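You operate a simulated robot arm through the tools that you are given. There is no shell and no other tool. Be economical: measure what you need, move in short steps, check, and stop when the job is done.

You run a simulated robot arm. Do the job below in one go: nothing can be reset, and whatever is moved stays where it is left.

## Task
Open the island bench drawer, put the white pipe tee from there on the low shelf of the short island bench and shut the drawer again. Put the white board on the long island bench top away on the end of the short wall bench. Open the wash tank heater door. Any order will do.

It is judged by the outcome, as a careful person would: the job done as asked, and still so three seconds after it is handed in. It fails if anything else is knocked over, pushed out of place, dropped, spilled or broken.

## Robot
A 7-joint arm with a fingered hand on a trunk, on a base that drives. Base frame: it is fixed to the floor where the robot stands at the start and does not move with it; the origin is under the middle of the robot, x ahead of it, y to its left, z up; the surface under the hand at the start is at about z = 800. Lengths are in mm, angles in degrees, forces in N, time in s.
With the tool pointing down near the work surface it reaches from about 100 to 760 mm from the robot's upright axis, wherever it stands. Its first joint turns from -69.0 to 172.0 degrees. Places, roughly: end of the short wall bench [-9700, -1800, 500]; island bench drawer [700, 200, 700]; low shelf of the short island bench [-300, -2800, 200]; wash tank heater door [-5200, -3000, 800]; white board (17x20x10 cm) [700, 400, 800]. Payload 3.4 kg.
The tool frame sits at the grasp point between the pads (the TCP): z along the fingers, y along the line on which they close. The tips reach 39 mm beyond it. Largest opening 180 mm; the body of the gripper starts 111 mm behind the TCP. The gripper is a hand of 3 fingers: y runs from the thumb to the fingers, the wrist lies at [0, 0, -262] in the tool frame, and closing takes about 1.5 s.
Orientation is that of the tool frame in the base frame, as a unit quaternion [w, x, y, z]. With the fingers straight down and closing along the base's y, the tool's x points along the base's -x, its y along +y and its z along -z.

## Interface
- The arm moves only by the tool servo_tool. Its argument "targets" is a list of rows, each a list of 6 numbers: the shift along the base's x, y, z in units of 25 mm (1.0 is 25 mm), then the turn, a rotation vector about the base's x, y, z in units of 4 degrees (1.0 is 4 degrees). In form: [[dx, dy, dz, wx, wy, wz], ...]. A call has 1 to 8 rows; each row shifts and turns the commanded pose from where the row before left it. "hand" is the finger opening in mm, from 0 to 180, set as the call begins (left out, the last holds). A call with a number of a shift or a turn outside -1 to 1 is refused whole. Each row takes 0.2 s and may step no farther than 50 mm and 8.6 degrees from the row before; otherwise, or with a gripper value out of range, the whole call is refused. Where a pose cannot be reached the arm comes as near as it can. A force on the tool above 40 N (or 10 N above the force at the start of the call, whichever is more), or a blocked arm, ends the call early, and 0.2 s more pass. Each finger travels about 72 mm/s and halts on what it meets, pressing with about 24 N; the grip force reading is that of the motor and also rises with nothing between the fingers. The clock runs only during rows and for 0.2 s after the last one: add rows that do not move to give the fingers time. It gives the time, the measured TCP pose, the force on the tool (base axes), the opening and the grip force at its end, in the units of the frame above (readings bear some noise), with the torque about the TCP (base axes, N m) and any sound that the robot's microphone picked up, and new pictures: "show" is both (left out), scene, wrist or none.
- Cameras (640 x 400 px; columns grow to the right, rows downward): "scene" is now at [83.6, 3.8, 1815.9]; the picture's right is [0.08, -1.00, -0.00], its down [-0.93, -0.08, -0.36] and it looks along [0.36, 0.03, -0.93] (base axes); focal length 283 px, centre (320, 200). "wrist" rides on the gripper at [62, -36, -128] in the tool frame; the picture's right is [0.50, 0.87, 0.00], its down [-0.75, 0.43, -0.49] and it looks along [-0.43, 0.25, 0.87] (tool axes); focal length 226 px, centre (320, 200). There is no depth. A picture from a camera that has moved, and an enlarged one, comes with that camera's place and axes in the base frame and with its lens.
- move_column(by): slides the trunk up (or, below 0, down) by that many mm; the arm and the scene camera ride with it, the base frame stays. It gives what a move gives, with no picture.
- steer(legs): drives the robot by 1 to 6 legs, each [ahead, left, turn to the left] in mm, mm and degrees, along the robot's own axes; the way and the turn of a leg run together, so that a leg with both is an arc; at most 1500 mm and 180 degrees a leg. The arm and the cameras ride along, it lands a little off, and it stops where it bumps. It gives what a move gives, and a new picture of the scene camera.
- set_grasp(shape): the hand has 3 fingers and takes this shape, open, in about a second: jaw (thumb against the fingers, like two jaws); tri (thumb and two fingers); tip (a fingertip pinch); poke (one finger out to press); point (the index stretched); flat (the hand flat); cup (the hand cupped); fist (a fist). The gripper value then closes the fingers along that shape, each until it touches; the sizes above hold for jaw. It gives what a move gives, with no picture.
- pan_tilt(pan, tilt): turns the head with the scene camera to pan (to the left, within 143 degrees either way) and tilt (down, from -29 to 69), counted from straight ahead of the robot. It gives what a move gives, and a new picture of the scene camera.
- inspect(camera, box): a new picture of the part [left, top, right, bottom] of that camera's present view, enlarged. No time passes.
- job_done(): hands the job in; it is judged then, once.

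Work in short steps. Places have to be worked out from the pictures, the camera data and where the tool is seen: move nearer, look again, correct. Check each grasp and each placing, and mend what went wrong. You have 165 turns and 260 pictures in all, those below and enlarged ones among them. Open the gripper and draw the arm clear of the work before you hand the job in, unless the task says otherwise; then end with one line.

The tools are called after ">>>" by a JSON object that holds its "name" and its "arguments". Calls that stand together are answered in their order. servo_tool: Moves the arm, as the interface text tells. Its arguments: {"type":"object","properties":{"targets":{"type":"array"},"hand":{"type":"number"},"show":{"type":"string","enum":["both","scene","wrist","none"]}},"required":["targets"]} The other tools are called the same way: move_column (by) slides the trunk up or down; set_grasp (shape) gives the hand a shape; steer (legs) drives the base; pan_tilt (pan, tilt) turns the head that bears the scene camera; inspect (camera, box) takes an enlarged picture of a part of a camera's view; job_done () hands the job in.

At the start:

```text
clock: 0.0
tcp_pos: [417.3, 196.1, 1005.7]
tcp_rot: [0.001, 0.0, 1.0, -0.001]
contact_force: [0.9, -0.8, -0.2]
torque: [0.0, 0.02, 0.0]
opening: 179.8
grip_force: 0.0
shape: jaw
trunk travel left (down, up): [-315.0, 227.0]
robot x, y, heading: [-0.0, -3.6, 0.1]
head pan, tilt: [4.9, 68.8]
```

scene: 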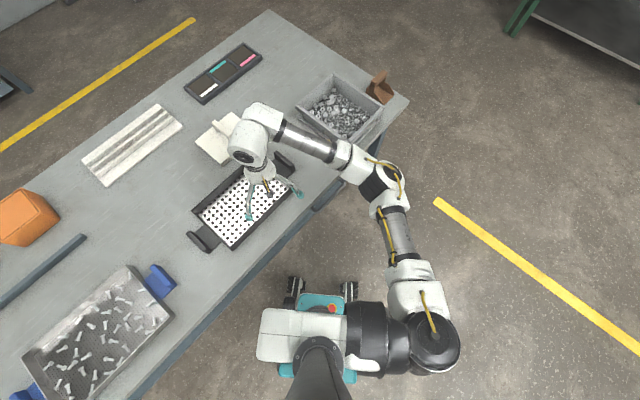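
wrist: 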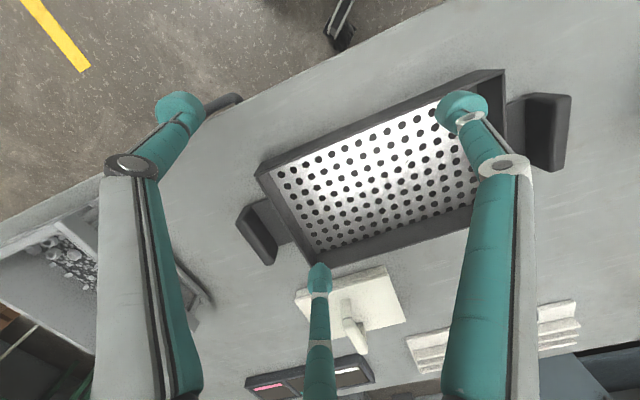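

The board with a handle sits near [700, 470, 820]. I look around from a flatter head angle to find the drawer and the layout.

>>> {"name": "pan_tilt", "arguments": {"pan": 0, "tilt": 40}}

>>> {"name": "inspect", "arguments": {"camera": "scene", "box": [160, 200, 480, 400]}}

```text
clock: 0.9
tcp_pos: [415.1, 195.4, 1006.7]
tcp_rot: [0.001, 0.001, 1.0, 0.0]
contact_force: [-0.1, -0.6, -0.4]
torque: [-0.03, 0.03, 0.02]
opening: 179.8
grip_force: 0.1
shape: jaw
trunk travel left (down, up): [-315.0, 227.0]
robot x, y, heading: [-2.4, -0.1, 0.2]
head pan, tilt: [0.0, 40.0]
camera scene: at [113.1, -1.0, 1851.8], right [0.0, -1.0, 0.0], down [-0.65, 0.0, -0.76], along [0.76, 0.0, -0.65], focal length 283 px, centre (320, 200)
```

scene: 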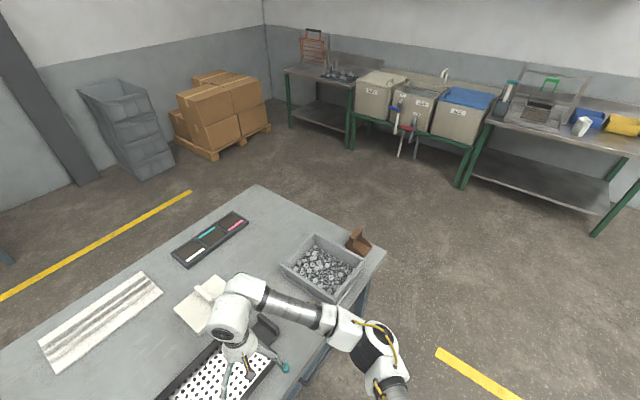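

```text
2.00 times, centred on (320, 300) of scene
camera zoom: at [113.1, -1.0, 1851.8], right [0.0, -1.0, 0.0], down [-0.65, 0.0, -0.76], along [0.76, 0.0, -0.65], focal length 566 px, centre (320, 0)
```

zoom: 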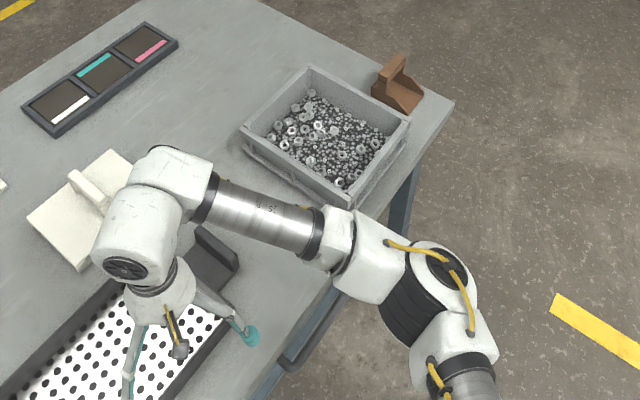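

The bench edge runs obliquely about 310 mm from me, with its normal near heading 54°, and the drawer front is near [546, -13]. I raise the trunk, back off square to the edge, then turn to face it.

>>> {"name": "move_column", "arguments": {"by": 100}}

>>> {"name": "steer", "arguments": {"legs": [[-350, -500, 0], [0, 0, 54]]}}

```text
clock: 2.3
tcp_pos: [414.4, 194.6, 1106.1]
tcp_rot: [0.001, 0.0, 1.0, -0.001]
contact_force: [0.6, -0.6, 0.0]
torque: [0.03, 0.0, 0.02]
opening: 180.0
grip_force: 0.0
shape: jaw
trunk travel left (down, up): [-415.0, 127.0]
robot x, y, heading: [0.7, -1.1, 0.1]
head pan, tilt: [0.0, 40.0]
```

```text
clock: 8.1
tcp_pos: [-265.4, -50.2, 1106.0]
tcp_rot: [0.0, -0.457, 0.89, 0.002]
contact_force: [0.3, 0.6, -0.4]
torque: [-0.01, 0.02, 0.0]
opening: 179.9
grip_force: 0.1
shape: jaw
trunk travel left (down, up): [-415.0, 127.0]
robot x, y, heading: [-348.1, -498.5, 54.3]
head pan, tilt: [0.0, 40.0]
camera scene: at [-304.6, -444.0, 1951.8], right [0.81, -0.58, 0.0], down [-0.38, -0.52, -0.76], along [0.44, 0.62, -0.65], focal length 283 px, centre (320, 200)
```

scene: 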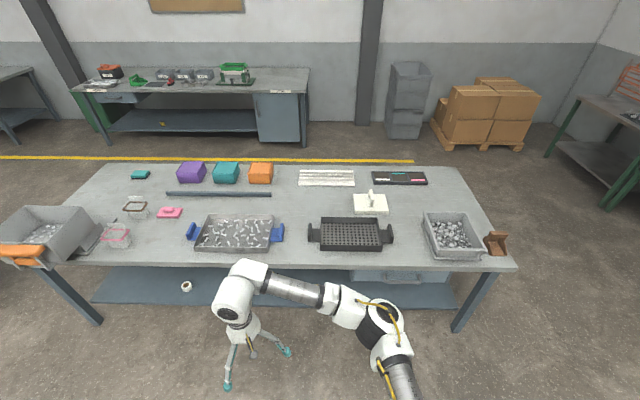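

The bench is square to me now. I enlarge the drawer area.

>>> {"name": "inspect", "arguments": {"camera": "scene", "box": [300, 180, 540, 330]}}

```text
2.67 times, centred on (420, 255) of scene
camera zoom: at [-304.6, -444.0, 1951.8], right [0.81, -0.58, 0.0], down [-0.38, -0.52, -0.76], along [0.44, 0.62, -0.65], focal length 755 px, centre (53, 53)
```

zoom: 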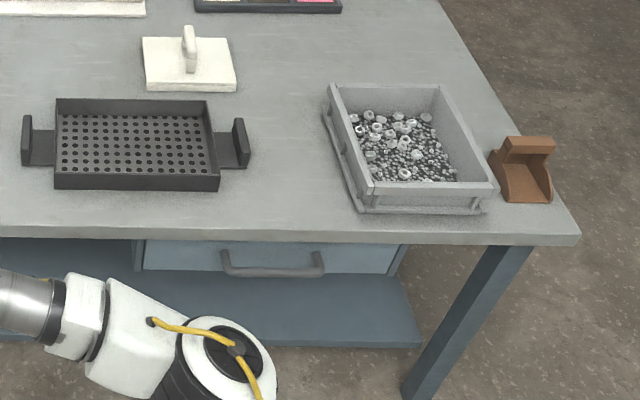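

The handle bar is near [515, -6, ~700]: 410 mm to my right and 900 mm ahead. I turn the tool in free space to point forward and close vertically (thumb below).

>>> {"name": "servo_tool", "arguments": {"targets": [[0, 0, 0, 1, 0.164, -0.716], [0, 0, 0, 1, 0.164, -0.716], [0, 0, 0, 1, 0.164, -0.716], [0, 0, 0, 1, 0.164, -0.716], [0, 0, 0, 1, 0.164, -0.716], [0, 0, 0, 1, 0.164, -0.716], [0, 0, 0, 1, 0.164, -0.716], [0, 0, 0, 1, 0.164, -0.716]], "show": "none"}}

>>> {"name": "servo_tool", "arguments": {"targets": [[0, 0, 0, 1, 0.164, -0.716], [0, 0, 0, 1, 0.164, -0.716], [0, 0, 0, 1, 0.164, -0.716], [0, 0, 0, 1, 0.164, -0.716], [0, 0, 0, 1, 0.164, -0.716], [0, 0, 0, 1, 0.164, -0.716], [0, 0, 0, 1, 0.164, -0.716], [0, 0, 0, 1, 0.164, -0.716]], "show": "none"}}

>>> {"name": "servo_tool", "arguments": {"targets": [[0, 0, 0, 1, 0.164, -0.716], [0, 0, 0, 1, 0.164, -0.716], [0, 0, 0, 1, 0.164, -0.716], [0, 0, 0, 1, 0.164, -0.716], [0, 0, 0, 1, 0.164, -0.716], [0, 0, 0, 1, 0.164, -0.716], [0, 0, 0, 1, 0.164, -0.716], [0, 0, 0, 1, 0.164, -0.716]]}}

```text
clock: 9.9
tcp_pos: [-243.9, -2.7, 1086.8]
tcp_rot: [0.086, -0.254, 0.926, 0.266]
contact_force: [0.3, -0.3, -0.7]
torque: [0.02, -0.04, -0.01]
opening: 179.7
grip_force: 0.1
shape: jaw
out of reach, approached as far as the arm can: row 1, 2, 3, 4, 5, 6
trunk travel left (down, up): [-415.0, 127.0]
robot x, y, heading: [-346.3, -500.3, 54.5]
head pan, tilt: [0.0, 40.0]
```

```text
clock: 11.7
tcp_pos: [-12.6, -29.2, 1142.0]
tcp_rot: [0.151, -0.031, 0.853, 0.498]
contact_force: [-0.2, 0.5, 0.3]
torque: [0.0, -0.02, 0.0]
opening: 179.9
grip_force: 0.1
shape: jaw
out of reach, approached as far as the arm can: row 1, 2, 3, 4, 5, 6, 7, 8
trunk travel left (down, up): [-415.0, 127.0]
robot x, y, heading: [-348.8, -499.4, 54.5]
head pan, tilt: [0.0, 40.0]
```

```text
clock: 13.5
tcp_pos: [134.2, -114.9, 1175.2]
tcp_rot: [0.254, 0.178, 0.676, 0.668]
contact_force: [0.3, 0.4, 0.0]
torque: [0.0, 0.03, -0.02]
opening: 180.1
grip_force: 0.1
shape: jaw
out of reach, approached as far as the arm can: row 1, 2, 3, 4, 5, 6
trunk travel left (down, up): [-415.0, 127.0]
robot x, y, heading: [-345.9, -502.1, 54.5]
head pan, tilt: [0.0, 40.0]
camera scene: at [-315.3, -439.5, 1951.9], right [0.81, -0.58, 0.0], down [-0.37, -0.53, -0.76], along [0.45, 0.62, -0.64], focal length 283 px, centre (320, 200)
camera wrist: at [12.0, -183.2, 1129.3], right [-0.49, 0.33, 0.81], down [0.28, -0.82, 0.5], along [0.83, 0.47, 0.31], focal length 226 px, centre (320, 200)
```

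scene: 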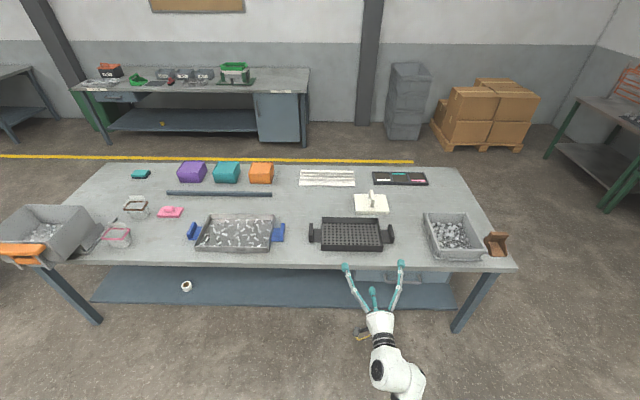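
wrist: 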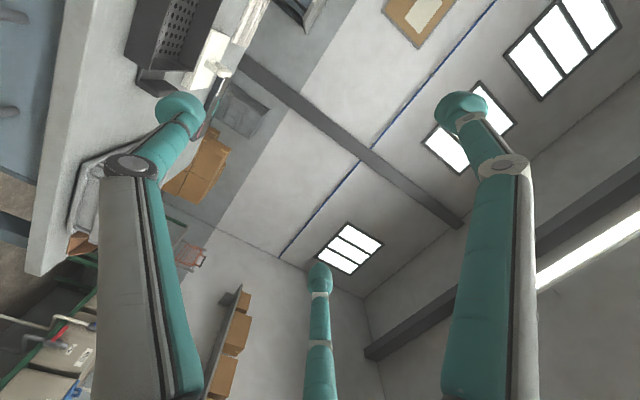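

The tool now points forward with y up. I lower the trunk so the hand comes to drawer height and shift the base right to line up with the handle.

>>> {"name": "move_column", "arguments": {"by": -400}}

>>> {"name": "steer", "arguments": {"legs": [[0, -245, 0]]}}

>>> {"name": "servo_tool", "arguments": {"targets": [[0, 0, -1, 0, 0, 0], [0, 0, -1, 0, 0, 0]], "hand": 100}}

```text
clock: 14.0
tcp_pos: [143.4, -122.9, 1165.2]
tcp_rot: [0.274, 0.157, 0.681, 0.661]
contact_force: [0.6, 0.0, -0.3]
torque: [-0.01, -0.01, 0.0]
opening: 179.9
grip_force: 0.1
shape: jaw
trunk travel left (down, up): [-407.0, 136.0]
robot x, y, heading: [-345.2, -501.9, 54.3]
head pan, tilt: [0.0, 40.0]
stopped: the arm was blocked; the commanded pose is now the measured one
```

```text
clock: 15.8
tcp_pos: [326.2, -253.4, 1171.0]
tcp_rot: [0.276, 0.151, 0.68, 0.662]
contact_force: [-0.1, 0.8, 0.9]
torque: [-0.01, 0.06, -0.09]
opening: 179.9
grip_force: 0.0
shape: jaw
trunk travel left (down, up): [-407.0, 136.0]
robot x, y, heading: [-151.3, -637.7, 54.6]
head pan, tilt: [0.0, 40.0]
camera scene: at [-120.5, -577.2, 1943.8], right [0.81, -0.58, 0.01], down [-0.37, -0.53, -0.77], along [0.45, 0.62, -0.64], focal length 283 px, centre (320, 200)
```

scene: 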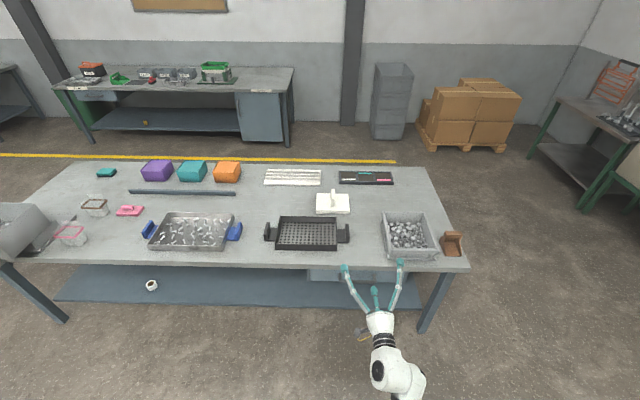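

```text
clock: 16.6
tcp_pos: [352.2, -261.7, 1168.6]
tcp_rot: [0.341, 0.089, 0.659, 0.665]
contact_force: [0.6, 0.4, 0.1]
torque: [-0.01, 0.01, -0.04]
opening: 100.8
grip_force: 0.2
shape: jaw
trunk travel left (down, up): [-407.0, 136.0]
robot x, y, heading: [-148.8, -640.4, 54.7]
head pan, tilt: [0.0, 40.0]
stopped in row 2: the arm was blocked; the commanded pose is now the measured one
camera scene: at [-110.7, -583.9, 1943.8], right [0.81, -0.58, 0.0], down [-0.37, -0.52, -0.77], along [0.44, 0.62, -0.64], focal length 283 px, centre (320, 200)
camera wrist: at [245.3, -332.6, 1098.5], right [-0.67, 0.37, 0.65], down [0.14, -0.79, 0.6], along [0.73, 0.49, 0.47], focal length 226 px, centre (320, 200)
```

scene: 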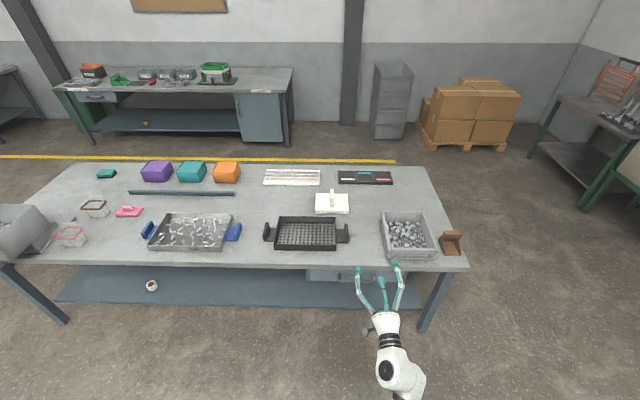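
wrist: 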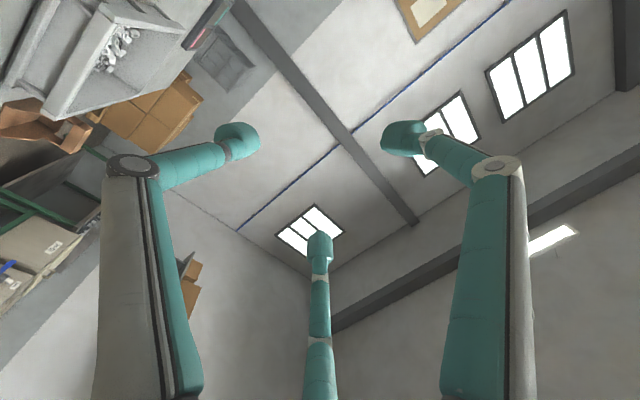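

The arm is blocked by something, probably its own body. I tilt the head down to see the arm's configuration.

>>> {"name": "pan_tilt", "arguments": {"pan": -20, "tilt": 69}}

```text
clock: 17.5
tcp_pos: [353.0, -260.3, 1166.4]
tcp_rot: [0.337, 0.092, 0.66, 0.665]
contact_force: [0.0, -0.6, -0.2]
torque: [-0.03, 0.0, -0.06]
opening: 100.6
grip_force: 0.0
shape: jaw
trunk travel left (down, up): [-407.0, 136.0]
robot x, y, heading: [-153.0, -640.7, 54.6]
head pan, tilt: [-20.0, 68.8]
camera scene: at [-115.6, -620.5, 1907.8], right [0.57, -0.82, 0.0], down [-0.77, -0.53, -0.36], along [0.3, 0.21, -0.93], focal length 283 px, centre (320, 200)
```

scene: 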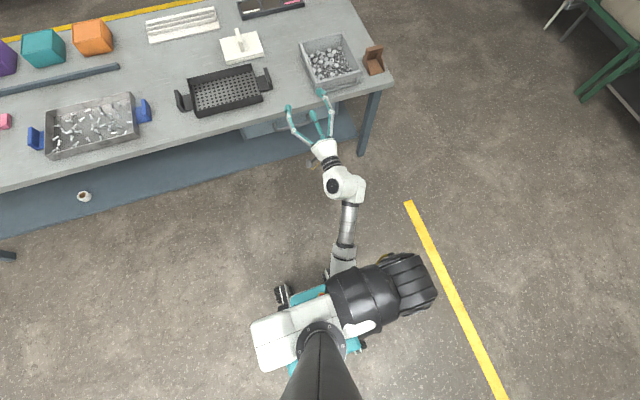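

The elbow has folded down against the base. I undo the turn and bring the hand back to the start-like posture (elbow out, tool down), then choose a better approach with the robot standing more sideways.

>>> {"name": "servo_tool", "arguments": {"targets": [[-0.7, 0.11, 0.2, -1, -0.164, 0.716], [-0.7, 0.11, 0.2, -1, -0.164, 0.716], [-0.7, 0.11, 0, -1, -0.164, 0.716], [-0.7, 0.11, 0, -1, -0.164, 0.716], [-0.7, 0.11, 0, -1, -0.164, 0.716], [-0.7, 0.11, 0, -1, -0.164, 0.716], [-0.7, 0.11, 0, -1, -0.164, 0.716], [-0.7, 0.11, 0, -1, -0.164, 0.716]], "show": "none"}}

>>> {"name": "servo_tool", "arguments": {"targets": [[-0.7, 0.11, 0, -1, -0.164, 0.716], [-0.7, 0.11, 0, -1, -0.164, 0.716], [-0.7, 0.11, 0, -1, -0.164, 0.716], [-0.7, 0.11, 0, -1, -0.164, 0.716], [-0.7, 0.11, 0, -1, -0.164, 0.716], [-0.7, 0.11, 0, -1, -0.164, 0.716], [-0.7, 0.11, 0, -1, -0.164, 0.716], [-0.7, 0.11, 0, -1, -0.164, 0.716]], "show": "none"}}

>>> {"name": "servo_tool", "arguments": {"targets": [[-0.7, 0.11, 0, -1, -0.164, 0.716], [-0.7, 0.11, 0, -1, -0.164, 0.716], [-0.7, 0.11, 0, -1, -0.164, 0.716], [-0.7, 0.11, 0, -1, -0.164, 0.716], [-0.7, 0.11, 0, -1, -0.164, 0.716], [-0.7, 0.11, 0, -1, -0.164, 0.716], [-0.7, 0.11, 0, -1, -0.164, 0.716], [-0.7, 0.11, 0, -1, -0.164, 0.716]], "show": "scene"}}

```text
clock: 19.3
tcp_pos: [214.7, -243.0, 1168.5]
tcp_rot: [0.239, -0.161, 0.81, 0.511]
contact_force: [0.6, 0.3, 0.3]
torque: [0.01, 0.0, 0.02]
opening: 100.5
grip_force: 0.0
shape: jaw
trunk travel left (down, up): [-407.0, 136.0]
robot x, y, heading: [-148.4, -640.9, 54.5]
head pan, tilt: [-20.0, 68.8]
```

```text
clock: 21.1
tcp_pos: [73.5, -218.6, 1169.2]
tcp_rot: [0.116, -0.399, 0.859, 0.298]
contact_force: [-0.1, -0.1, 0.7]
torque: [-0.01, 0.0, -0.03]
opening: 100.3
grip_force: 0.1
shape: jaw
trunk travel left (down, up): [-407.0, 136.0]
robot x, y, heading: [-148.0, -641.5, 54.7]
head pan, tilt: [-20.0, 68.8]
```

```text
clock: 22.9
tcp_pos: [-66.8, -194.8, 1170.8]
tcp_rot: [-0.019, -0.59, 0.806, 0.05]
contact_force: [-0.1, 0.4, -0.2]
torque: [-0.02, 0.0, -0.01]
opening: 100.6
grip_force: 0.2
shape: jaw
trunk travel left (down, up): [-407.0, 136.0]
robot x, y, heading: [-148.7, -643.2, 54.5]
head pan, tilt: [-20.0, 68.8]
camera scene: at [-113.6, -618.2, 1907.7], right [0.57, -0.82, 0.0], down [-0.77, -0.53, -0.36], along [0.3, 0.2, -0.93], focal length 283 px, centre (320, 200)
```

scene: 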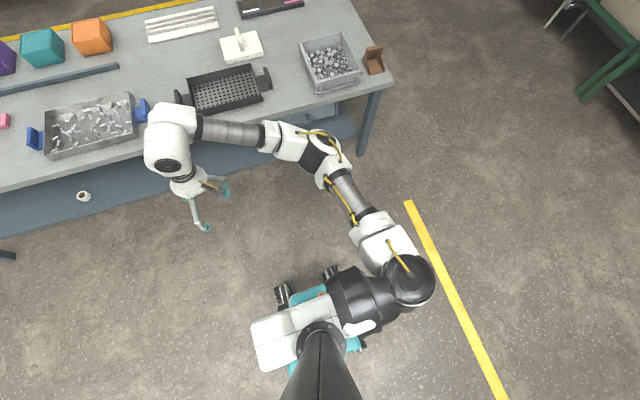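

The start-like posture is back. I turn the robot to heading -10°, so that the hand will point left-forward at the drawer along the forearm, and then lower the trunk.

>>> {"name": "steer", "arguments": {"legs": [[0, 0, -65]]}}

>>> {"name": "move_column", "arguments": {"by": -400}}

>>> {"name": "servo_tool", "arguments": {"targets": [[0, 0, 0, 0, 0, -1], [0, 0, 0, 0, 0, -1], [0, 0, 0, 0, 0, -1], [0, 0, 0, 0, 0, -1], [0, 0, 0, 0, 0, -1], [0, 0, 0, 0, 0, -1], [0, 0, 0, 0, 0, -1], [0, 0, 0, 0, 0, -1]], "show": "scene"}}

```text
clock: 26.2
tcp_pos: [290.8, -535.8, 1170.0]
tcp_rot: [0.013, -0.058, 0.997, 0.055]
contact_force: [-0.1, 0.3, 0.1]
torque: [0.07, -0.01, 0.01]
opening: 100.3
grip_force: 0.0
shape: jaw
trunk travel left (down, up): [-407.0, 136.0]
robot x, y, heading: [-153.3, -638.6, -11.2]
head pan, tilt: [-20.0, 68.8]
camera scene: at [-116.7, -668.6, 1907.6], right [-0.52, -0.86, 0.0], down [-0.8, 0.48, -0.36], along [0.31, -0.19, -0.93], focal length 283 px, centre (320, 200)
```

scene: 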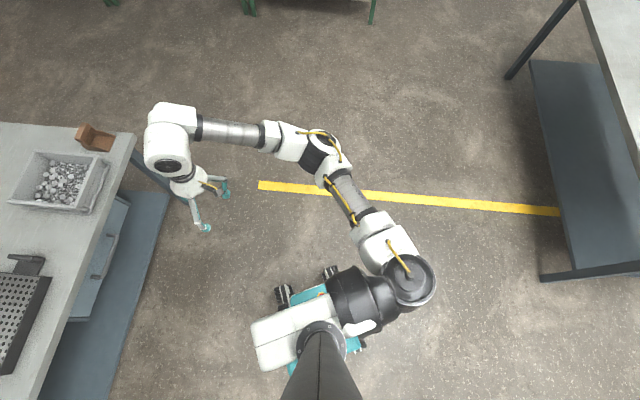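

```text
clock: 30.0
tcp_pos: [311.0, -539.0, 704.0]
tcp_rot: [-0.098, -0.05, 0.99, 0.082]
contact_force: [0.7, 1.0, -0.4]
torque: [0.02, -0.03, 0.0]
opening: 100.3
grip_force: 0.1
shape: jaw
trunk travel left (down, up): [-7.0, 536.0]
robot x, y, heading: [-149.8, -641.5, -11.3]
head pan, tilt: [-20.0, 68.8]
```

```text
clock: 31.8
tcp_pos: [413.0, -637.3, 703.7]
tcp_rot: [-0.084, 0.121, 0.984, 0.098]
contact_force: [0.6, 0.0, 0.6]
torque: [0.01, 0.01, 0.02]
opening: 100.3
grip_force: 0.0
shape: jaw
out of reach, approached as far as the arm can: row 1, 2, 3, 4, 5, 6, 7, 8
trunk travel left (down, up): [-7.0, 536.0]
robot x, y, heading: [-150.4, -640.4, -11.2]
head pan, tilt: [-20.0, 68.8]
camera scene: at [351.8, -762.1, 1426.7], right [-0.52, -0.86, 0.0], down [-0.8, 0.48, -0.36], along [0.3, -0.18, -0.93], focal length 283 px, centre (320, 200)
```

scene: 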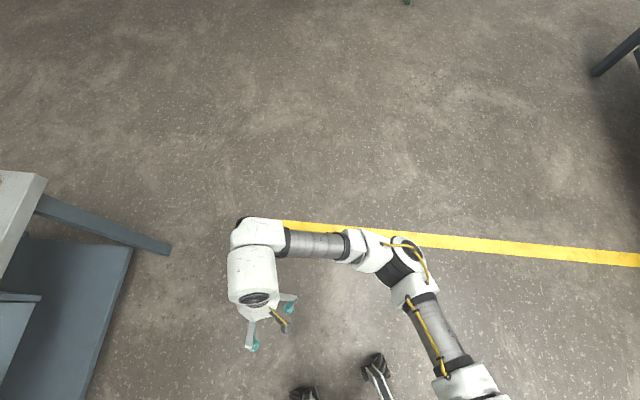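

The trunk bends forward as it goes down, so the shoulder is now well ahead of the base. I move the hand forward while finishing the yaw, then pitch it up toward the bench direction.

>>> {"name": "servo_tool", "arguments": {"targets": [[0.9, -0.18, 0, 0, 0, -1], [0.9, -0.18, 0, 0, 0, -1], [0.9, -0.18, 0, 0, 0, -1], [0.9, -0.18, 0, 0, 0, -1], [0.9, 0.1, 0.3, 0, 0, -1], [0.9, 0.2, 0.3, 1, -0.713, 0], [0.6, 0.3, 0.4, 1, -0.713, 0], [0.6, 0.3, 0.4, 1, -0.713, 0]], "show": "none"}}

>>> {"name": "servo_tool", "arguments": {"targets": [[0.5, 0.4, 0.4, 1, -0.713, 0], [0.5, 0.4, 0.4, 1, -0.713, 0], [0.3, 0.4, 0.4, 1, -0.713, 0], [0.3, 0.4, 0.4, 1, -0.713, 0], [0.3, 0.4, 0.4, 1, -0.713, 0], [0.3, 0.4, 0.4, 1, -0.713, 0], [0.3, 0.4, 0.4, 1, -0.713, 0], [0.3, 0.4, 0.4, 1, -0.713, 0]], "show": "scene"}}

```text
clock: 33.6
tcp_pos: [581.1, -634.4, 737.0]
tcp_rot: [-0.024, 0.273, 0.934, 0.232]
contact_force: [0.2, -0.6, -0.1]
torque: [0.01, 0.01, 0.01]
opening: 100.5
grip_force: 0.2
shape: jaw
out of reach, approached as far as the arm can: row 5
trunk travel left (down, up): [-7.0, 536.0]
robot x, y, heading: [-148.8, -643.7, -11.4]
head pan, tilt: [-20.0, 68.8]
```

```text
clock: 35.4
tcp_pos: [652.7, -556.2, 817.0]
tcp_rot: [0.085, 0.204, 0.821, 0.527]
contact_force: [-0.8, 0.6, 0.5]
torque: [-0.01, -0.02, -0.01]
opening: 100.6
grip_force: 0.1
shape: jaw
trunk travel left (down, up): [-7.0, 536.0]
robot x, y, heading: [-148.9, -639.5, -11.4]
head pan, tilt: [-20.0, 68.8]
camera scene: at [352.4, -762.4, 1426.4], right [-0.52, -0.86, 0.0], down [-0.8, 0.48, -0.36], along [0.3, -0.18, -0.93], focal length 283 px, centre (320, 200)
```

scene: 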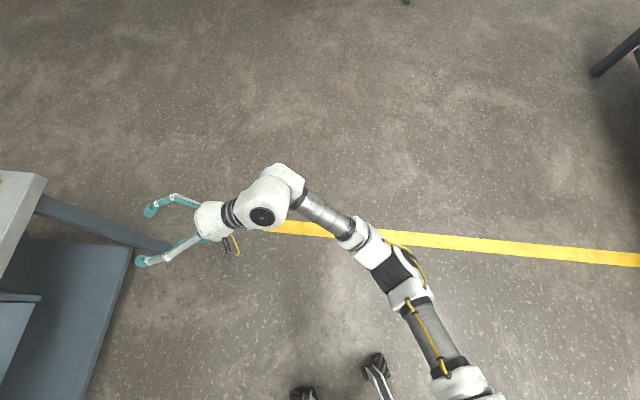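

The arm is in a good posture. I finish levelling the hand and turn the head to the drawer.

>>> {"name": "servo_tool", "arguments": {"targets": [[0, 0, 0, 1, -0.713, 0], [0, 0, 0, 1, -0.713, 0], [0, 0, 0, 1, -0.713, 0], [0, 0, 0, 1, -0.713, 0], [0, 0, 0, 1, -0.713, 0], [0, 0, 0, 0, 0, -1]], "show": "wrist"}}

>>> {"name": "pan_tilt", "arguments": {"pan": 80, "tilt": 42}}

```text
clock: 36.8
tcp_pos: [653.2, -556.1, 817.2]
tcp_rot: [0.172, 0.174, 0.694, 0.677]
contact_force: [0.3, -0.1, 0.2]
torque: [0.01, -0.01, -0.03]
opening: 100.5
grip_force: 0.0
shape: jaw
trunk travel left (down, up): [-7.0, 536.0]
robot x, y, heading: [-154.1, -635.5, -11.3]
head pan, tilt: [-20.0, 68.8]
camera wrist: at [536.9, -638.5, 784.2], right [-0.43, 0.26, 0.86], down [0.43, -0.78, 0.45], along [0.79, 0.57, 0.23], focal length 226 px, centre (320, 200)
```

wrist: 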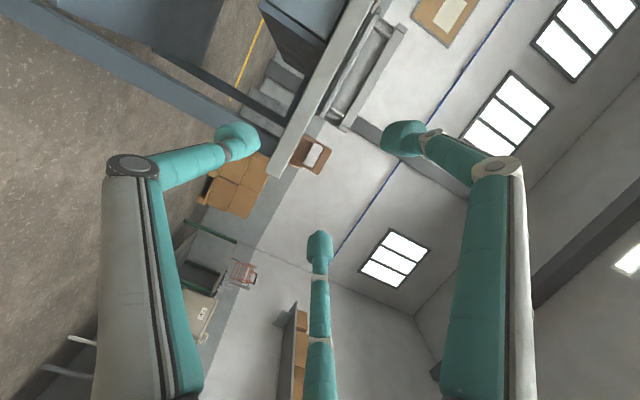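

```text
clock: 38.6
tcp_pos: [652.2, -556.1, 816.9]
tcp_rot: [0.171, 0.174, 0.695, 0.676]
contact_force: [0.1, 0.2, 0.5]
torque: [0.02, 0.01, -0.01]
opening: 100.4
grip_force: 0.1
shape: jaw
trunk travel left (down, up): [-7.0, 536.0]
robot x, y, heading: [-150.2, -641.9, -11.3]
head pan, tilt: [80.0, 42.0]
camera scene: at [334.3, -655.6, 1460.3], right [0.93, -0.36, -0.01], down [-0.25, -0.62, -0.74], along [0.26, 0.69, -0.67], focal length 283 px, centre (320, 200)
```

scene: 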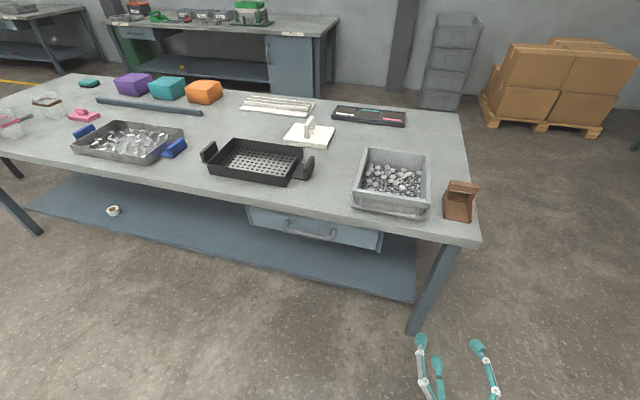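

>>> {"name": "inspect", "arguments": {"camera": "scene", "box": [230, 180, 406, 290]}}

```text
3.64 times, centred on (318, 235) of scene
camera zoom: at [334.3, -655.6, 1460.3], right [0.93, -0.36, -0.01], down [-0.25, -0.62, -0.74], along [0.26, 0.69, -0.67], focal length 1029 px, centre (327, 73)
```

zoom: 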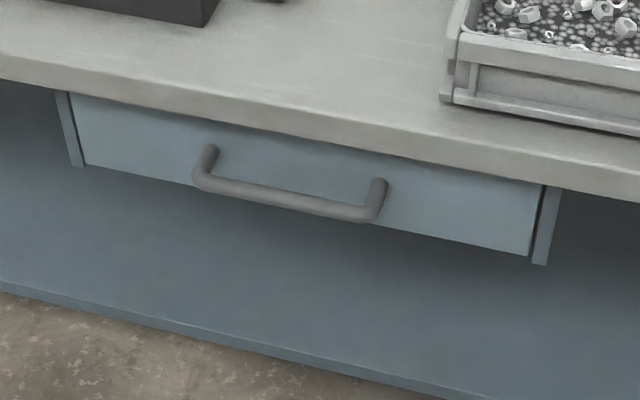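

The two views put the handle bar's centre at about [537, 5, 662], with the bench edge at z 755 to 800 above it. I lower the hand, correct the yaw by -7°, then drive to 150 mm in front of the bar.

>>> {"name": "servo_tool", "arguments": {"targets": [[0, 0, -1, 0, 0, -0.9], [0, 0, -1, 0, 0, -0.9], [0, 0, -1, 0, 0, 0], [0, 0, -1, 0, 0, 0], [0, 0, -1, 0, 0, 0], [0, 0, -1, 0, 0, 0], [0, 0, -0.2, 0, 0, 0]], "show": "none"}}

>>> {"name": "steer", "arguments": {"legs": [[-284, 391, 0]]}}

```text
clock: 40.2
tcp_pos: [651.4, -552.4, 662.4]
tcp_rot: [0.214, 0.218, 0.681, 0.665]
contact_force: [-0.4, 1.5, 0.0]
torque: [0.01, 0.02, 0.01]
opening: 100.5
grip_force: 0.1
shape: jaw
trunk travel left (down, up): [-7.0, 536.0]
robot x, y, heading: [-151.3, -640.8, -11.2]
head pan, tilt: [80.0, 42.0]
```

```text
clock: 43.0
tcp_pos: [448.1, -117.1, 661.3]
tcp_rot: [0.215, 0.218, 0.681, 0.665]
contact_force: [-0.8, 0.0, 0.0]
torque: [0.01, -0.01, 0.01]
opening: 100.5
grip_force: 0.0
shape: jaw
trunk travel left (down, up): [-7.0, 536.0]
robot x, y, heading: [-357.1, -204.0, -11.6]
head pan, tilt: [80.0, 42.0]
camera scene: at [129.0, -220.3, 1460.7], right [0.93, -0.36, -0.01], down [-0.25, -0.62, -0.74], along [0.27, 0.7, -0.67], focal length 283 px, centre (320, 200)
```

scene: 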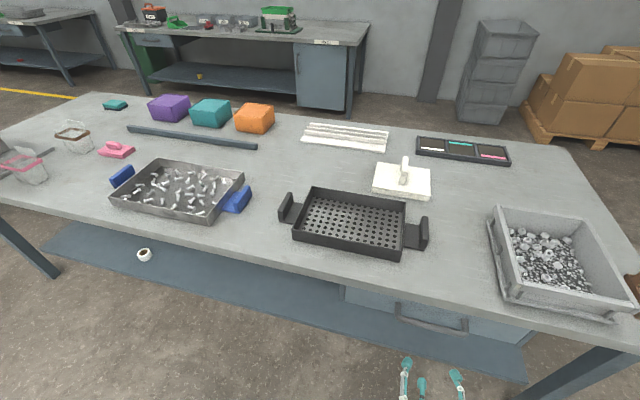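

The hand is in line with the handle. I point the camera more directly at it and check before moving in.

>>> {"name": "pan_tilt", "arguments": {"pan": 50, "tilt": 60}}

>>> {"name": "inspect", "arguments": {"camera": "scene", "box": [240, 100, 480, 250]}}

```text
clock: 44.0
tcp_pos: [445.4, -116.7, 664.7]
tcp_rot: [0.217, 0.215, 0.683, 0.664]
contact_force: [0.0, 0.6, 0.2]
torque: [0.02, -0.01, 0.0]
opening: 100.2
grip_force: 0.2
shape: jaw
trunk travel left (down, up): [-7.0, 536.0]
robot x, y, heading: [-357.6, -204.1, -11.4]
head pan, tilt: [50.0, 60.0]
camera scene: at [151.0, -254.3, 1436.5], right [0.63, -0.78, -0.01], down [-0.68, -0.54, -0.5], along [0.39, 0.32, -0.87], focal length 283 px, centre (320, 200)
```

scene: 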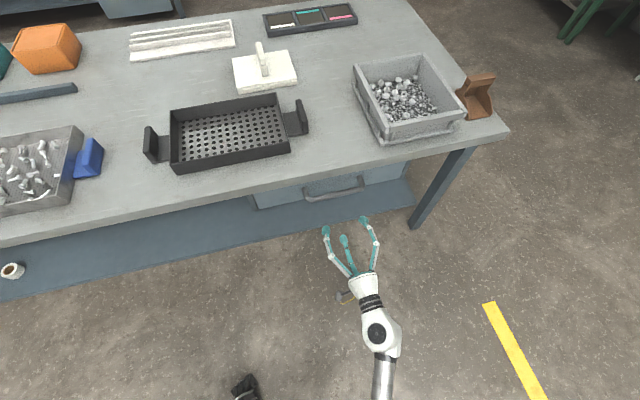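

```text
2.67 times, centred on (360, 175) of scene
camera zoom: at [151.0, -254.3, 1436.5], right [0.63, -0.78, -0.01], down [-0.68, -0.54, -0.5], along [0.39, 0.32, -0.87], focal length 755 px, centre (213, 267)
```

zoom: 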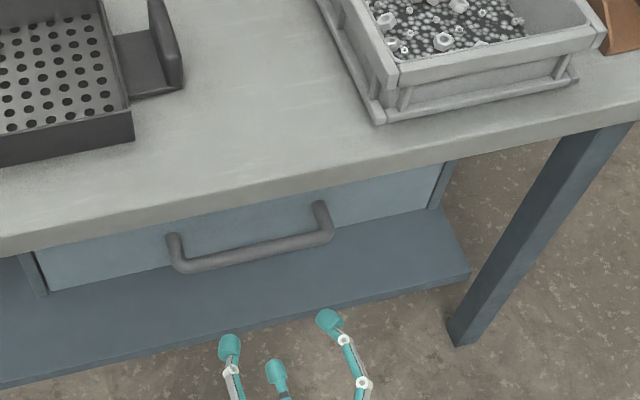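

The bar's position is confirmed at [543, 1, 662] and the hand is level with it. I advance 140 mm with the fingers straddling it above and below.

>>> {"name": "servo_tool", "arguments": {"targets": [[0.65, 0.75, 0, 0, 0, 0], [0.65, 0.75, 0, 0, 0, 0], [0.65, 0.75, 0, 0, 0, 0], [0.58, 0.814, 0, 0, 0, 0], [0.58, 0.814, 0, 0, 0, 0], [0.35, 0.49, 0, 0, 0, 0]], "show": "both"}}

```text
clock: 45.1
tcp_pos: [508.2, -40.8, 668.6]
tcp_rot: [0.219, 0.216, 0.682, 0.664]
contact_force: [-2.2, -2.5, 2.5]
torque: [0.21, -0.11, 0.06]
opening: 101.3
grip_force: 0.0
shape: jaw
trunk travel left (down, up): [-7.0, 536.0]
robot x, y, heading: [-355.6, -201.8, -11.4]
head pan, tilt: [50.0, 60.0]
stopped in row 5: the force on the tool passed its limit at 49 N (the readings are from after the stop); the commanded pose is now the measured one
camera scene: at [150.7, -259.6, 1436.3], right [0.62, -0.78, -0.01], down [-0.68, -0.54, -0.5], along [0.39, 0.32, -0.87], focal length 283 px, centre (320, 200)
camera wrist: at [383.4, -107.9, 635.3], right [-0.4, 0.31, 0.86], down [0.32, -0.83, 0.45], along [0.86, 0.46, 0.23], focal length 226 px, centre (320, 200)
```

scene: 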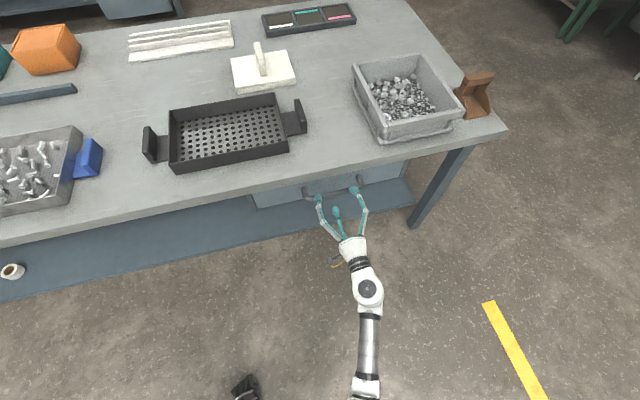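
wrist: 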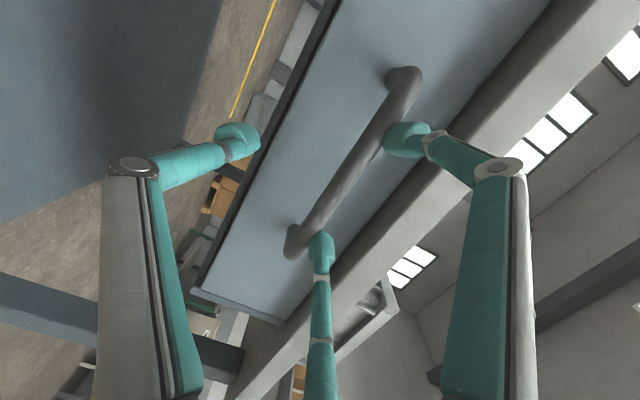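

A top fingertip touched the bar: the wrist view shows the bar nearer the upper fingers, so it is higher, about z 695–700. I back off, rise 30 mm, and narrow the hand a little.

>>> {"name": "servo_tool", "arguments": {"targets": [[-0.58, -0.814, 0, 0, 0, 0], [-0.58, -0.814, 0, 0, 0, 0], [0, 0, 0.7, 0, 0, 0], [0, 0, 0.6, 0, 0, 0]], "hand": 85, "show": "wrist"}}

>>> {"name": "inspect", "arguments": {"camera": "scene", "box": [260, 140, 420, 240]}}

```text
clock: 46.1
tcp_pos: [479.7, -79.2, 701.8]
tcp_rot: [0.219, 0.215, 0.682, 0.663]
contact_force: [-0.1, 0.7, 0.1]
torque: [-0.04, -0.01, 0.03]
opening: 85.5
grip_force: 0.0
shape: jaw
trunk travel left (down, up): [-7.0, 536.0]
robot x, y, heading: [-354.9, -203.6, -11.3]
head pan, tilt: [50.0, 60.0]
camera wrist: at [353.6, -145.9, 667.8], right [-0.4, 0.31, 0.86], down [0.33, -0.83, 0.46], along [0.86, 0.46, 0.23], focal length 226 px, centre (320, 200)
```

wrist: 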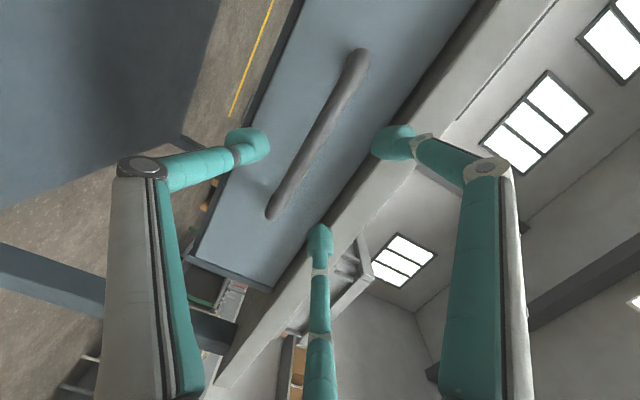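

```text
4.00 times, centred on (340, 190) of scene
camera zoom: at [151.5, -253.8, 1436.4], right [0.62, -0.78, -0.01], down [-0.68, -0.54, -0.5], along [0.39, 0.31, -0.87], focal length 1132 px, centre (240, 240)
```

zoom: 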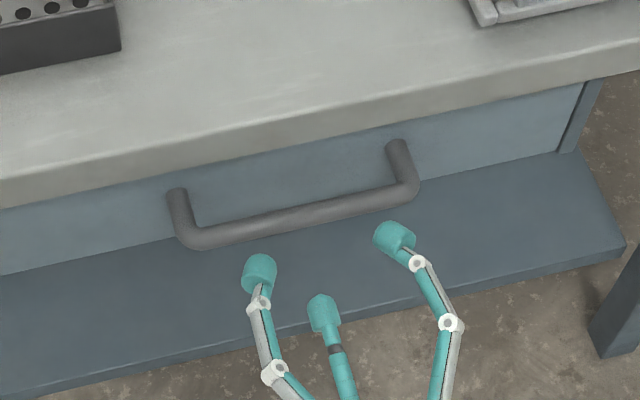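

The bar is now seen at z ≈ 687, n ≈ 300. I drop 12 mm and advance 75 mm with the fingers either side of it.

>>> {"name": "servo_tool", "arguments": {"targets": [[0, 0, -0.48, 0, 0, 0], [0.58, 0.814, 0, 0, 0, 0], [0.58, 0.814, 0, 0, 0, 0], [0.58, 0.814, 0, 0, 0, 0]], "show": "wrist"}}

>>> {"name": "inspect", "arguments": {"camera": "scene", "box": [260, 140, 420, 240]}}

```text
clock: 47.1
tcp_pos: [524.5, -19.8, 690.2]
tcp_rot: [0.22, 0.217, 0.682, 0.663]
contact_force: [0.3, 0.1, -0.6]
torque: [-0.04, -0.01, 0.01]
opening: 85.4
grip_force: 0.0
shape: jaw
trunk travel left (down, up): [-7.0, 536.0]
robot x, y, heading: [-350.3, -202.7, -11.1]
head pan, tilt: [50.0, 60.0]
camera wrist: at [397.8, -86.6, 655.3], right [-0.4, 0.32, 0.86], down [0.32, -0.83, 0.46], along [0.86, 0.46, 0.23], focal length 226 px, centre (320, 200)
```

wrist: 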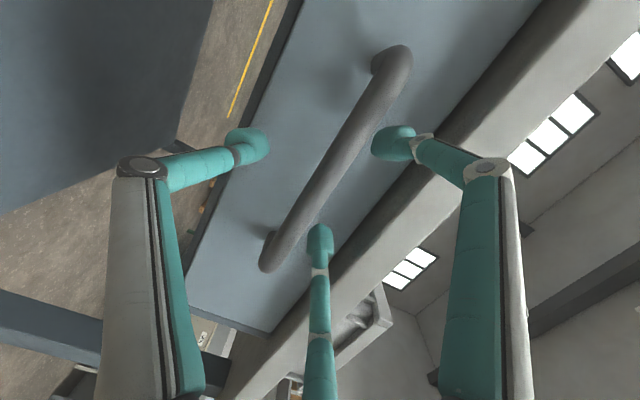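

```text
4.00 times, centred on (340, 190) of scene
camera zoom: at [152.0, -253.4, 1436.2], right [0.62, -0.78, -0.01], down [-0.68, -0.54, -0.5], along [0.39, 0.31, -0.87], focal length 1132 px, centre (240, 240)
```

zoom: 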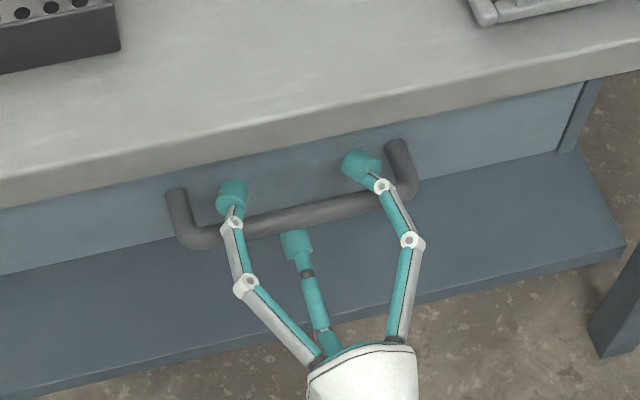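

Both upper fingers are over the bar between its posts, thumb below. I close the hand.

>>> {"name": "servo_tool", "arguments": {"targets": [[0.2, 0.28, 0, 0, 0, 0], [0, 0, 0, 0, 0, 0], [0, 0, 0, 0, 0, 0], [0, 0, 0, 0, 0, 0], [0, 0, 0, 0, 0, 0], [0, 0, 0, 0, 0, 0], [0, 0, 0, 0, 0, 0], [0, 0, 0, 0, 0, 0]], "hand": 0, "show": "wrist"}}

>>> {"name": "inspect", "arguments": {"camera": "scene", "box": [260, 140, 420, 240]}}

```text
clock: 48.9
tcp_pos: [528.8, -11.2, 691.2]
tcp_rot: [0.218, 0.216, 0.681, 0.665]
contact_force: [0.5, 0.9, -0.1]
torque: [-0.02, 0.02, -0.02]
opening: 0.2
grip_force: 23.3
shape: jaw
trunk travel left (down, up): [-7.0, 536.0]
robot x, y, heading: [-354.8, -203.8, -11.1]
head pan, tilt: [50.0, 60.0]
camera wrist: at [402.6, -79.3, 655.8], right [-0.4, 0.31, 0.86], down [0.33, -0.83, 0.45], along [0.86, 0.46, 0.23], focal length 226 px, centre (320, 200)
```

wrist: 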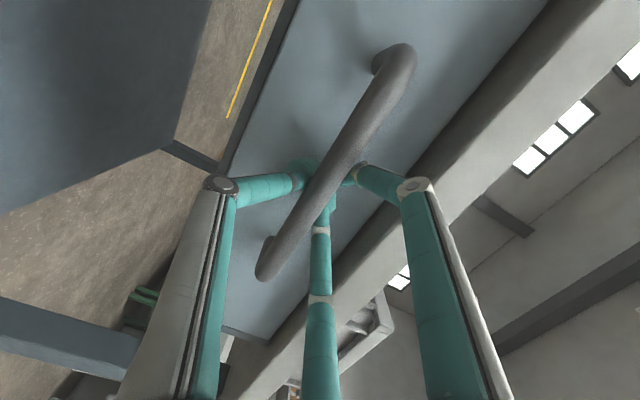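

```text
4.00 times, centred on (340, 190) of scene
camera zoom: at [152.0, -254.4, 1436.2], right [0.62, -0.78, -0.01], down [-0.68, -0.54, -0.5], along [0.38, 0.31, -0.87], focal length 1132 px, centre (240, 240)
```

zoom: 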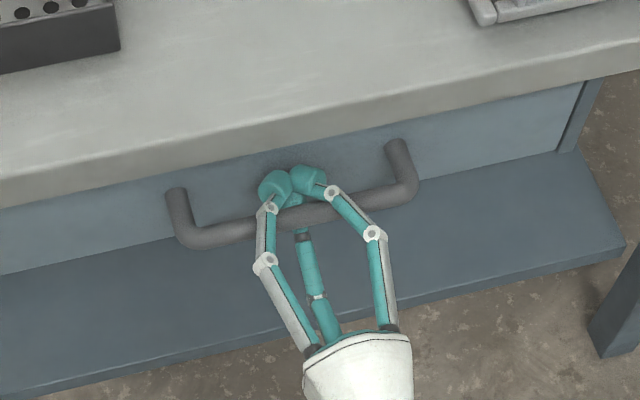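

The fingertips have closed behind the bar, hooking it. I drive the base 200 mm straight away from the bench to pull the drawer.

>>> {"name": "steer", "arguments": {"legs": [[-82, -182, 0]]}}

```text
clock: 50.5
tcp_pos: [412.9, -164.6, 689.2]
tcp_rot: [0.218, 0.215, 0.684, 0.662]
contact_force: [-0.1, 0.0, 0.2]
torque: [0.0, -0.01, -0.03]
opening: 0.0
grip_force: 23.7
shape: jaw
trunk travel left (down, up): [-7.0, 536.0]
robot x, y, heading: [-470.9, -362.1, -11.3]
head pan, tilt: [50.0, 60.0]
camera scene: at [37.0, -405.0, 1436.1], right [0.63, -0.78, 0.0], down [-0.68, -0.54, -0.49], along [0.38, 0.31, -0.87], focal length 283 px, centre (320, 200)
```

scene: 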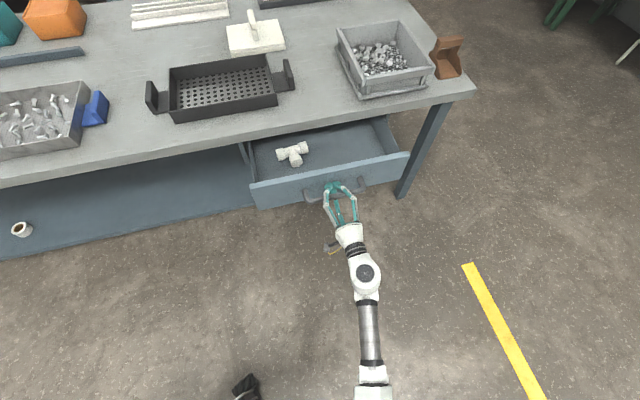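

The drawer is open 200 mm and the white tee is visible inside it. I pull another 110 mm to give the hand room.

>>> {"name": "steer", "arguments": {"legs": [[-45, -100, 0]]}}

>>> {"name": "inspect", "arguments": {"camera": "scene", "box": [220, 80, 420, 205]}}

```text
clock: 51.7
tcp_pos: [345.1, -245.0, 692.6]
tcp_rot: [0.219, 0.211, 0.685, 0.662]
contact_force: [1.1, 2.2, -1.0]
torque: [-0.03, 0.07, 0.0]
opening: 0.0
grip_force: 24.2
shape: jaw
trunk travel left (down, up): [-7.0, 536.0]
robot x, y, heading: [-533.8, -449.2, -11.1]
head pan, tilt: [50.0, 60.0]
camera scene: at [-23.9, -480.4, 1435.5], right [0.63, -0.78, 0.0], down [-0.68, -0.55, -0.49], along [0.38, 0.3, -0.87], focal length 283 px, centre (320, 200)
```

scene: 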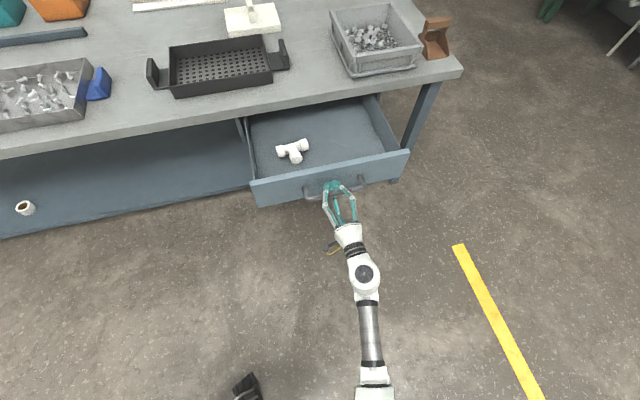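

```text
3.20 times, centred on (320, 142) of scene
camera zoom: at [-23.9, -480.4, 1435.5], right [0.63, -0.78, 0.0], down [-0.68, -0.55, -0.49], along [0.38, 0.3, -0.87], focal length 906 px, centre (320, 384)
```

zoom: 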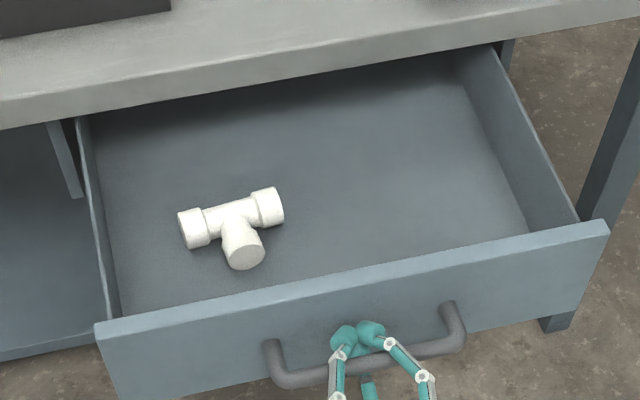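

The drawer is open about 300 mm; the tee lies near [404, -20, 665]. I release the bar and back the hand away.

>>> {"name": "servo_tool", "arguments": {"targets": [[0, 0, 0, 0, 0, 0], [0, 0, 0, 0, 0, 0], [0, 0, 0, 0, 0, 0], [0, 0, 0, 0, 0, 0], [0, 0, 0, 0, 0, 0]], "hand": 90, "show": "none"}}

>>> {"name": "servo_tool", "arguments": {"targets": [[-0.58, -0.814, 0, 0, 0, 0], [-0.58, -0.814, 0, 0, 0, 0], [-0.58, -0.814, 0, 0, 0, 0], [-0.58, -0.814, 0, 0, 0, 0]], "show": "scene"}}

```text
clock: 52.9
tcp_pos: [340.2, -250.0, 700.6]
tcp_rot: [0.22, 0.209, 0.682, 0.666]
contact_force: [1.4, 0.9, -0.5]
torque: [0.01, 0.01, -0.05]
opening: 89.4
grip_force: 0.1
shape: jaw
trunk travel left (down, up): [-7.0, 536.0]
robot x, y, heading: [-536.4, -445.5, -11.5]
head pan, tilt: [50.0, 60.0]
```

```text
clock: 53.9
tcp_pos: [280.5, -333.1, 700.4]
tcp_rot: [0.221, 0.209, 0.679, 0.668]
contact_force: [-0.1, 0.0, 0.7]
torque: [0.0, 0.02, -0.01]
opening: 89.7
grip_force: 0.0
shape: jaw
trunk travel left (down, up): [-7.0, 536.0]
robot x, y, heading: [-535.2, -449.7, -10.9]
head pan, tilt: [50.0, 60.0]
camera scene: at [-27.7, -498.4, 1436.3], right [0.63, -0.78, -0.01], down [-0.68, -0.54, -0.5], along [0.38, 0.32, -0.87], focal length 283 px, centre (320, 200)
```

scene: 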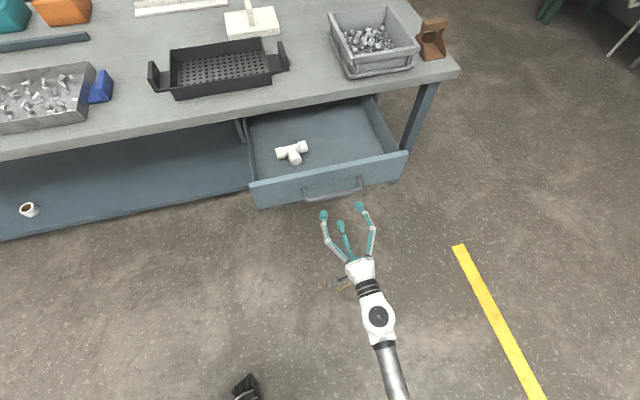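

The hand is clear. I raise the trunk and pitch the hand down toward a nearly vertical pose in front of the drawer.

>>> {"name": "move_column", "arguments": {"by": 200}}

>>> {"name": "servo_tool", "arguments": {"targets": [[0, 0, 0, -1, 0.713, 0], [0, 0, 0, -1, 0.713, 0], [0, 0, 0, -1, 0.713, 0], [0, 0, 0, -1, 0.713, 0], [0, 0, 0, -1, 0.713, 0], [0, 0, 0, -1, 0.713, 0], [0, 0, 0, -1, 0.713, 0], [0, 0, 0, -1, 0.713, 0]], "hand": 120, "show": "none"}}

>>> {"name": "servo_tool", "arguments": {"targets": [[0, 0, 0, -1, 0.713, 0], [0, 0, 0, -1, 0.713, 0], [0, 0, 0, -1, 0.713, 0], [0, 0, 0, -1, 0.713, 0], [0, 0, 0, -1, 0.713, 0], [0, 0, 0, -1, 0.713, 0], [0, 0, 0, -1, 0.713, 0], [0, 0, 0, -1, 0.713, 0]], "show": "both"}}

```text
clock: 56.0
tcp_pos: [281.2, -335.1, 900.1]
tcp_rot: [0.221, 0.21, 0.681, 0.666]
contact_force: [-0.6, 0.2, -0.8]
torque: [0.01, -0.05, 0.02]
opening: 89.6
grip_force: 0.0
shape: jaw
trunk travel left (down, up): [-207.0, 336.0]
robot x, y, heading: [-532.7, -451.2, -11.1]
head pan, tilt: [50.0, 60.0]
```

```text
clock: 57.9
tcp_pos: [281.0, -332.8, 902.0]
tcp_rot: [0.133, 0.266, 0.867, 0.4]
contact_force: [-0.4, 0.7, -0.2]
torque: [0.0, 0.02, 0.0]
opening: 119.3
grip_force: 0.1
shape: jaw
trunk travel left (down, up): [-207.0, 336.0]
robot x, y, heading: [-535.3, -450.0, -11.1]
head pan, tilt: [50.0, 60.0]
```

```text
clock: 59.6
tcp_pos: [213.9, -343.7, 912.4]
tcp_rot: [0.029, 0.293, 0.952, 0.087]
contact_force: [-1.3, 0.7, -0.4]
torque: [0.0, 0.0, 0.01]
opening: 119.7
grip_force: 0.0
shape: jaw
out of reach, approached as far as the arm can: row 5, 6, 7, 8
trunk travel left (down, up): [-207.0, 336.0]
robot x, y, heading: [-532.5, -447.0, -11.2]
head pan, tilt: [50.0, 60.0]
camera scene: at [-347.9, -433.7, 1712.1], right [0.63, -0.78, 0.0], down [-0.68, -0.54, -0.5], along [0.39, 0.31, -0.87], focal length 283 px, centre (320, 200)
camera wrist: at [128.5, -356.8, 1030.4], right [0.06, 0.99, 0.16], down [0.81, -0.14, 0.57], along [0.58, 0.09, -0.81], focal length 226 px, centre (320, 200)
```

scene: 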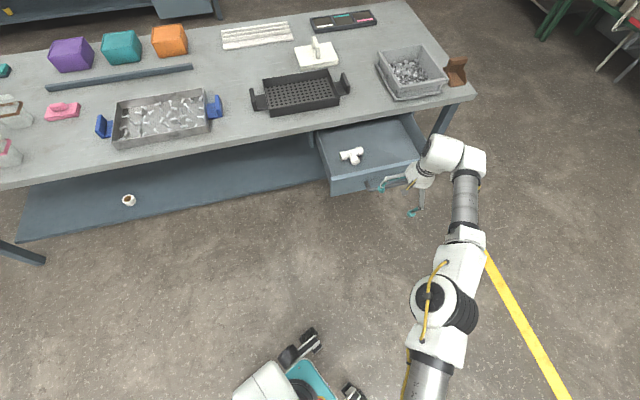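
wrist: 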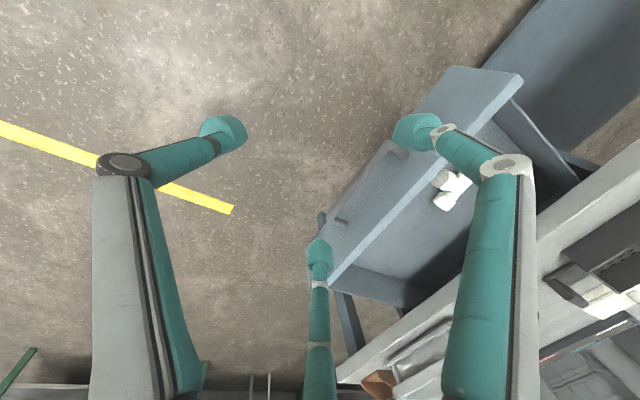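

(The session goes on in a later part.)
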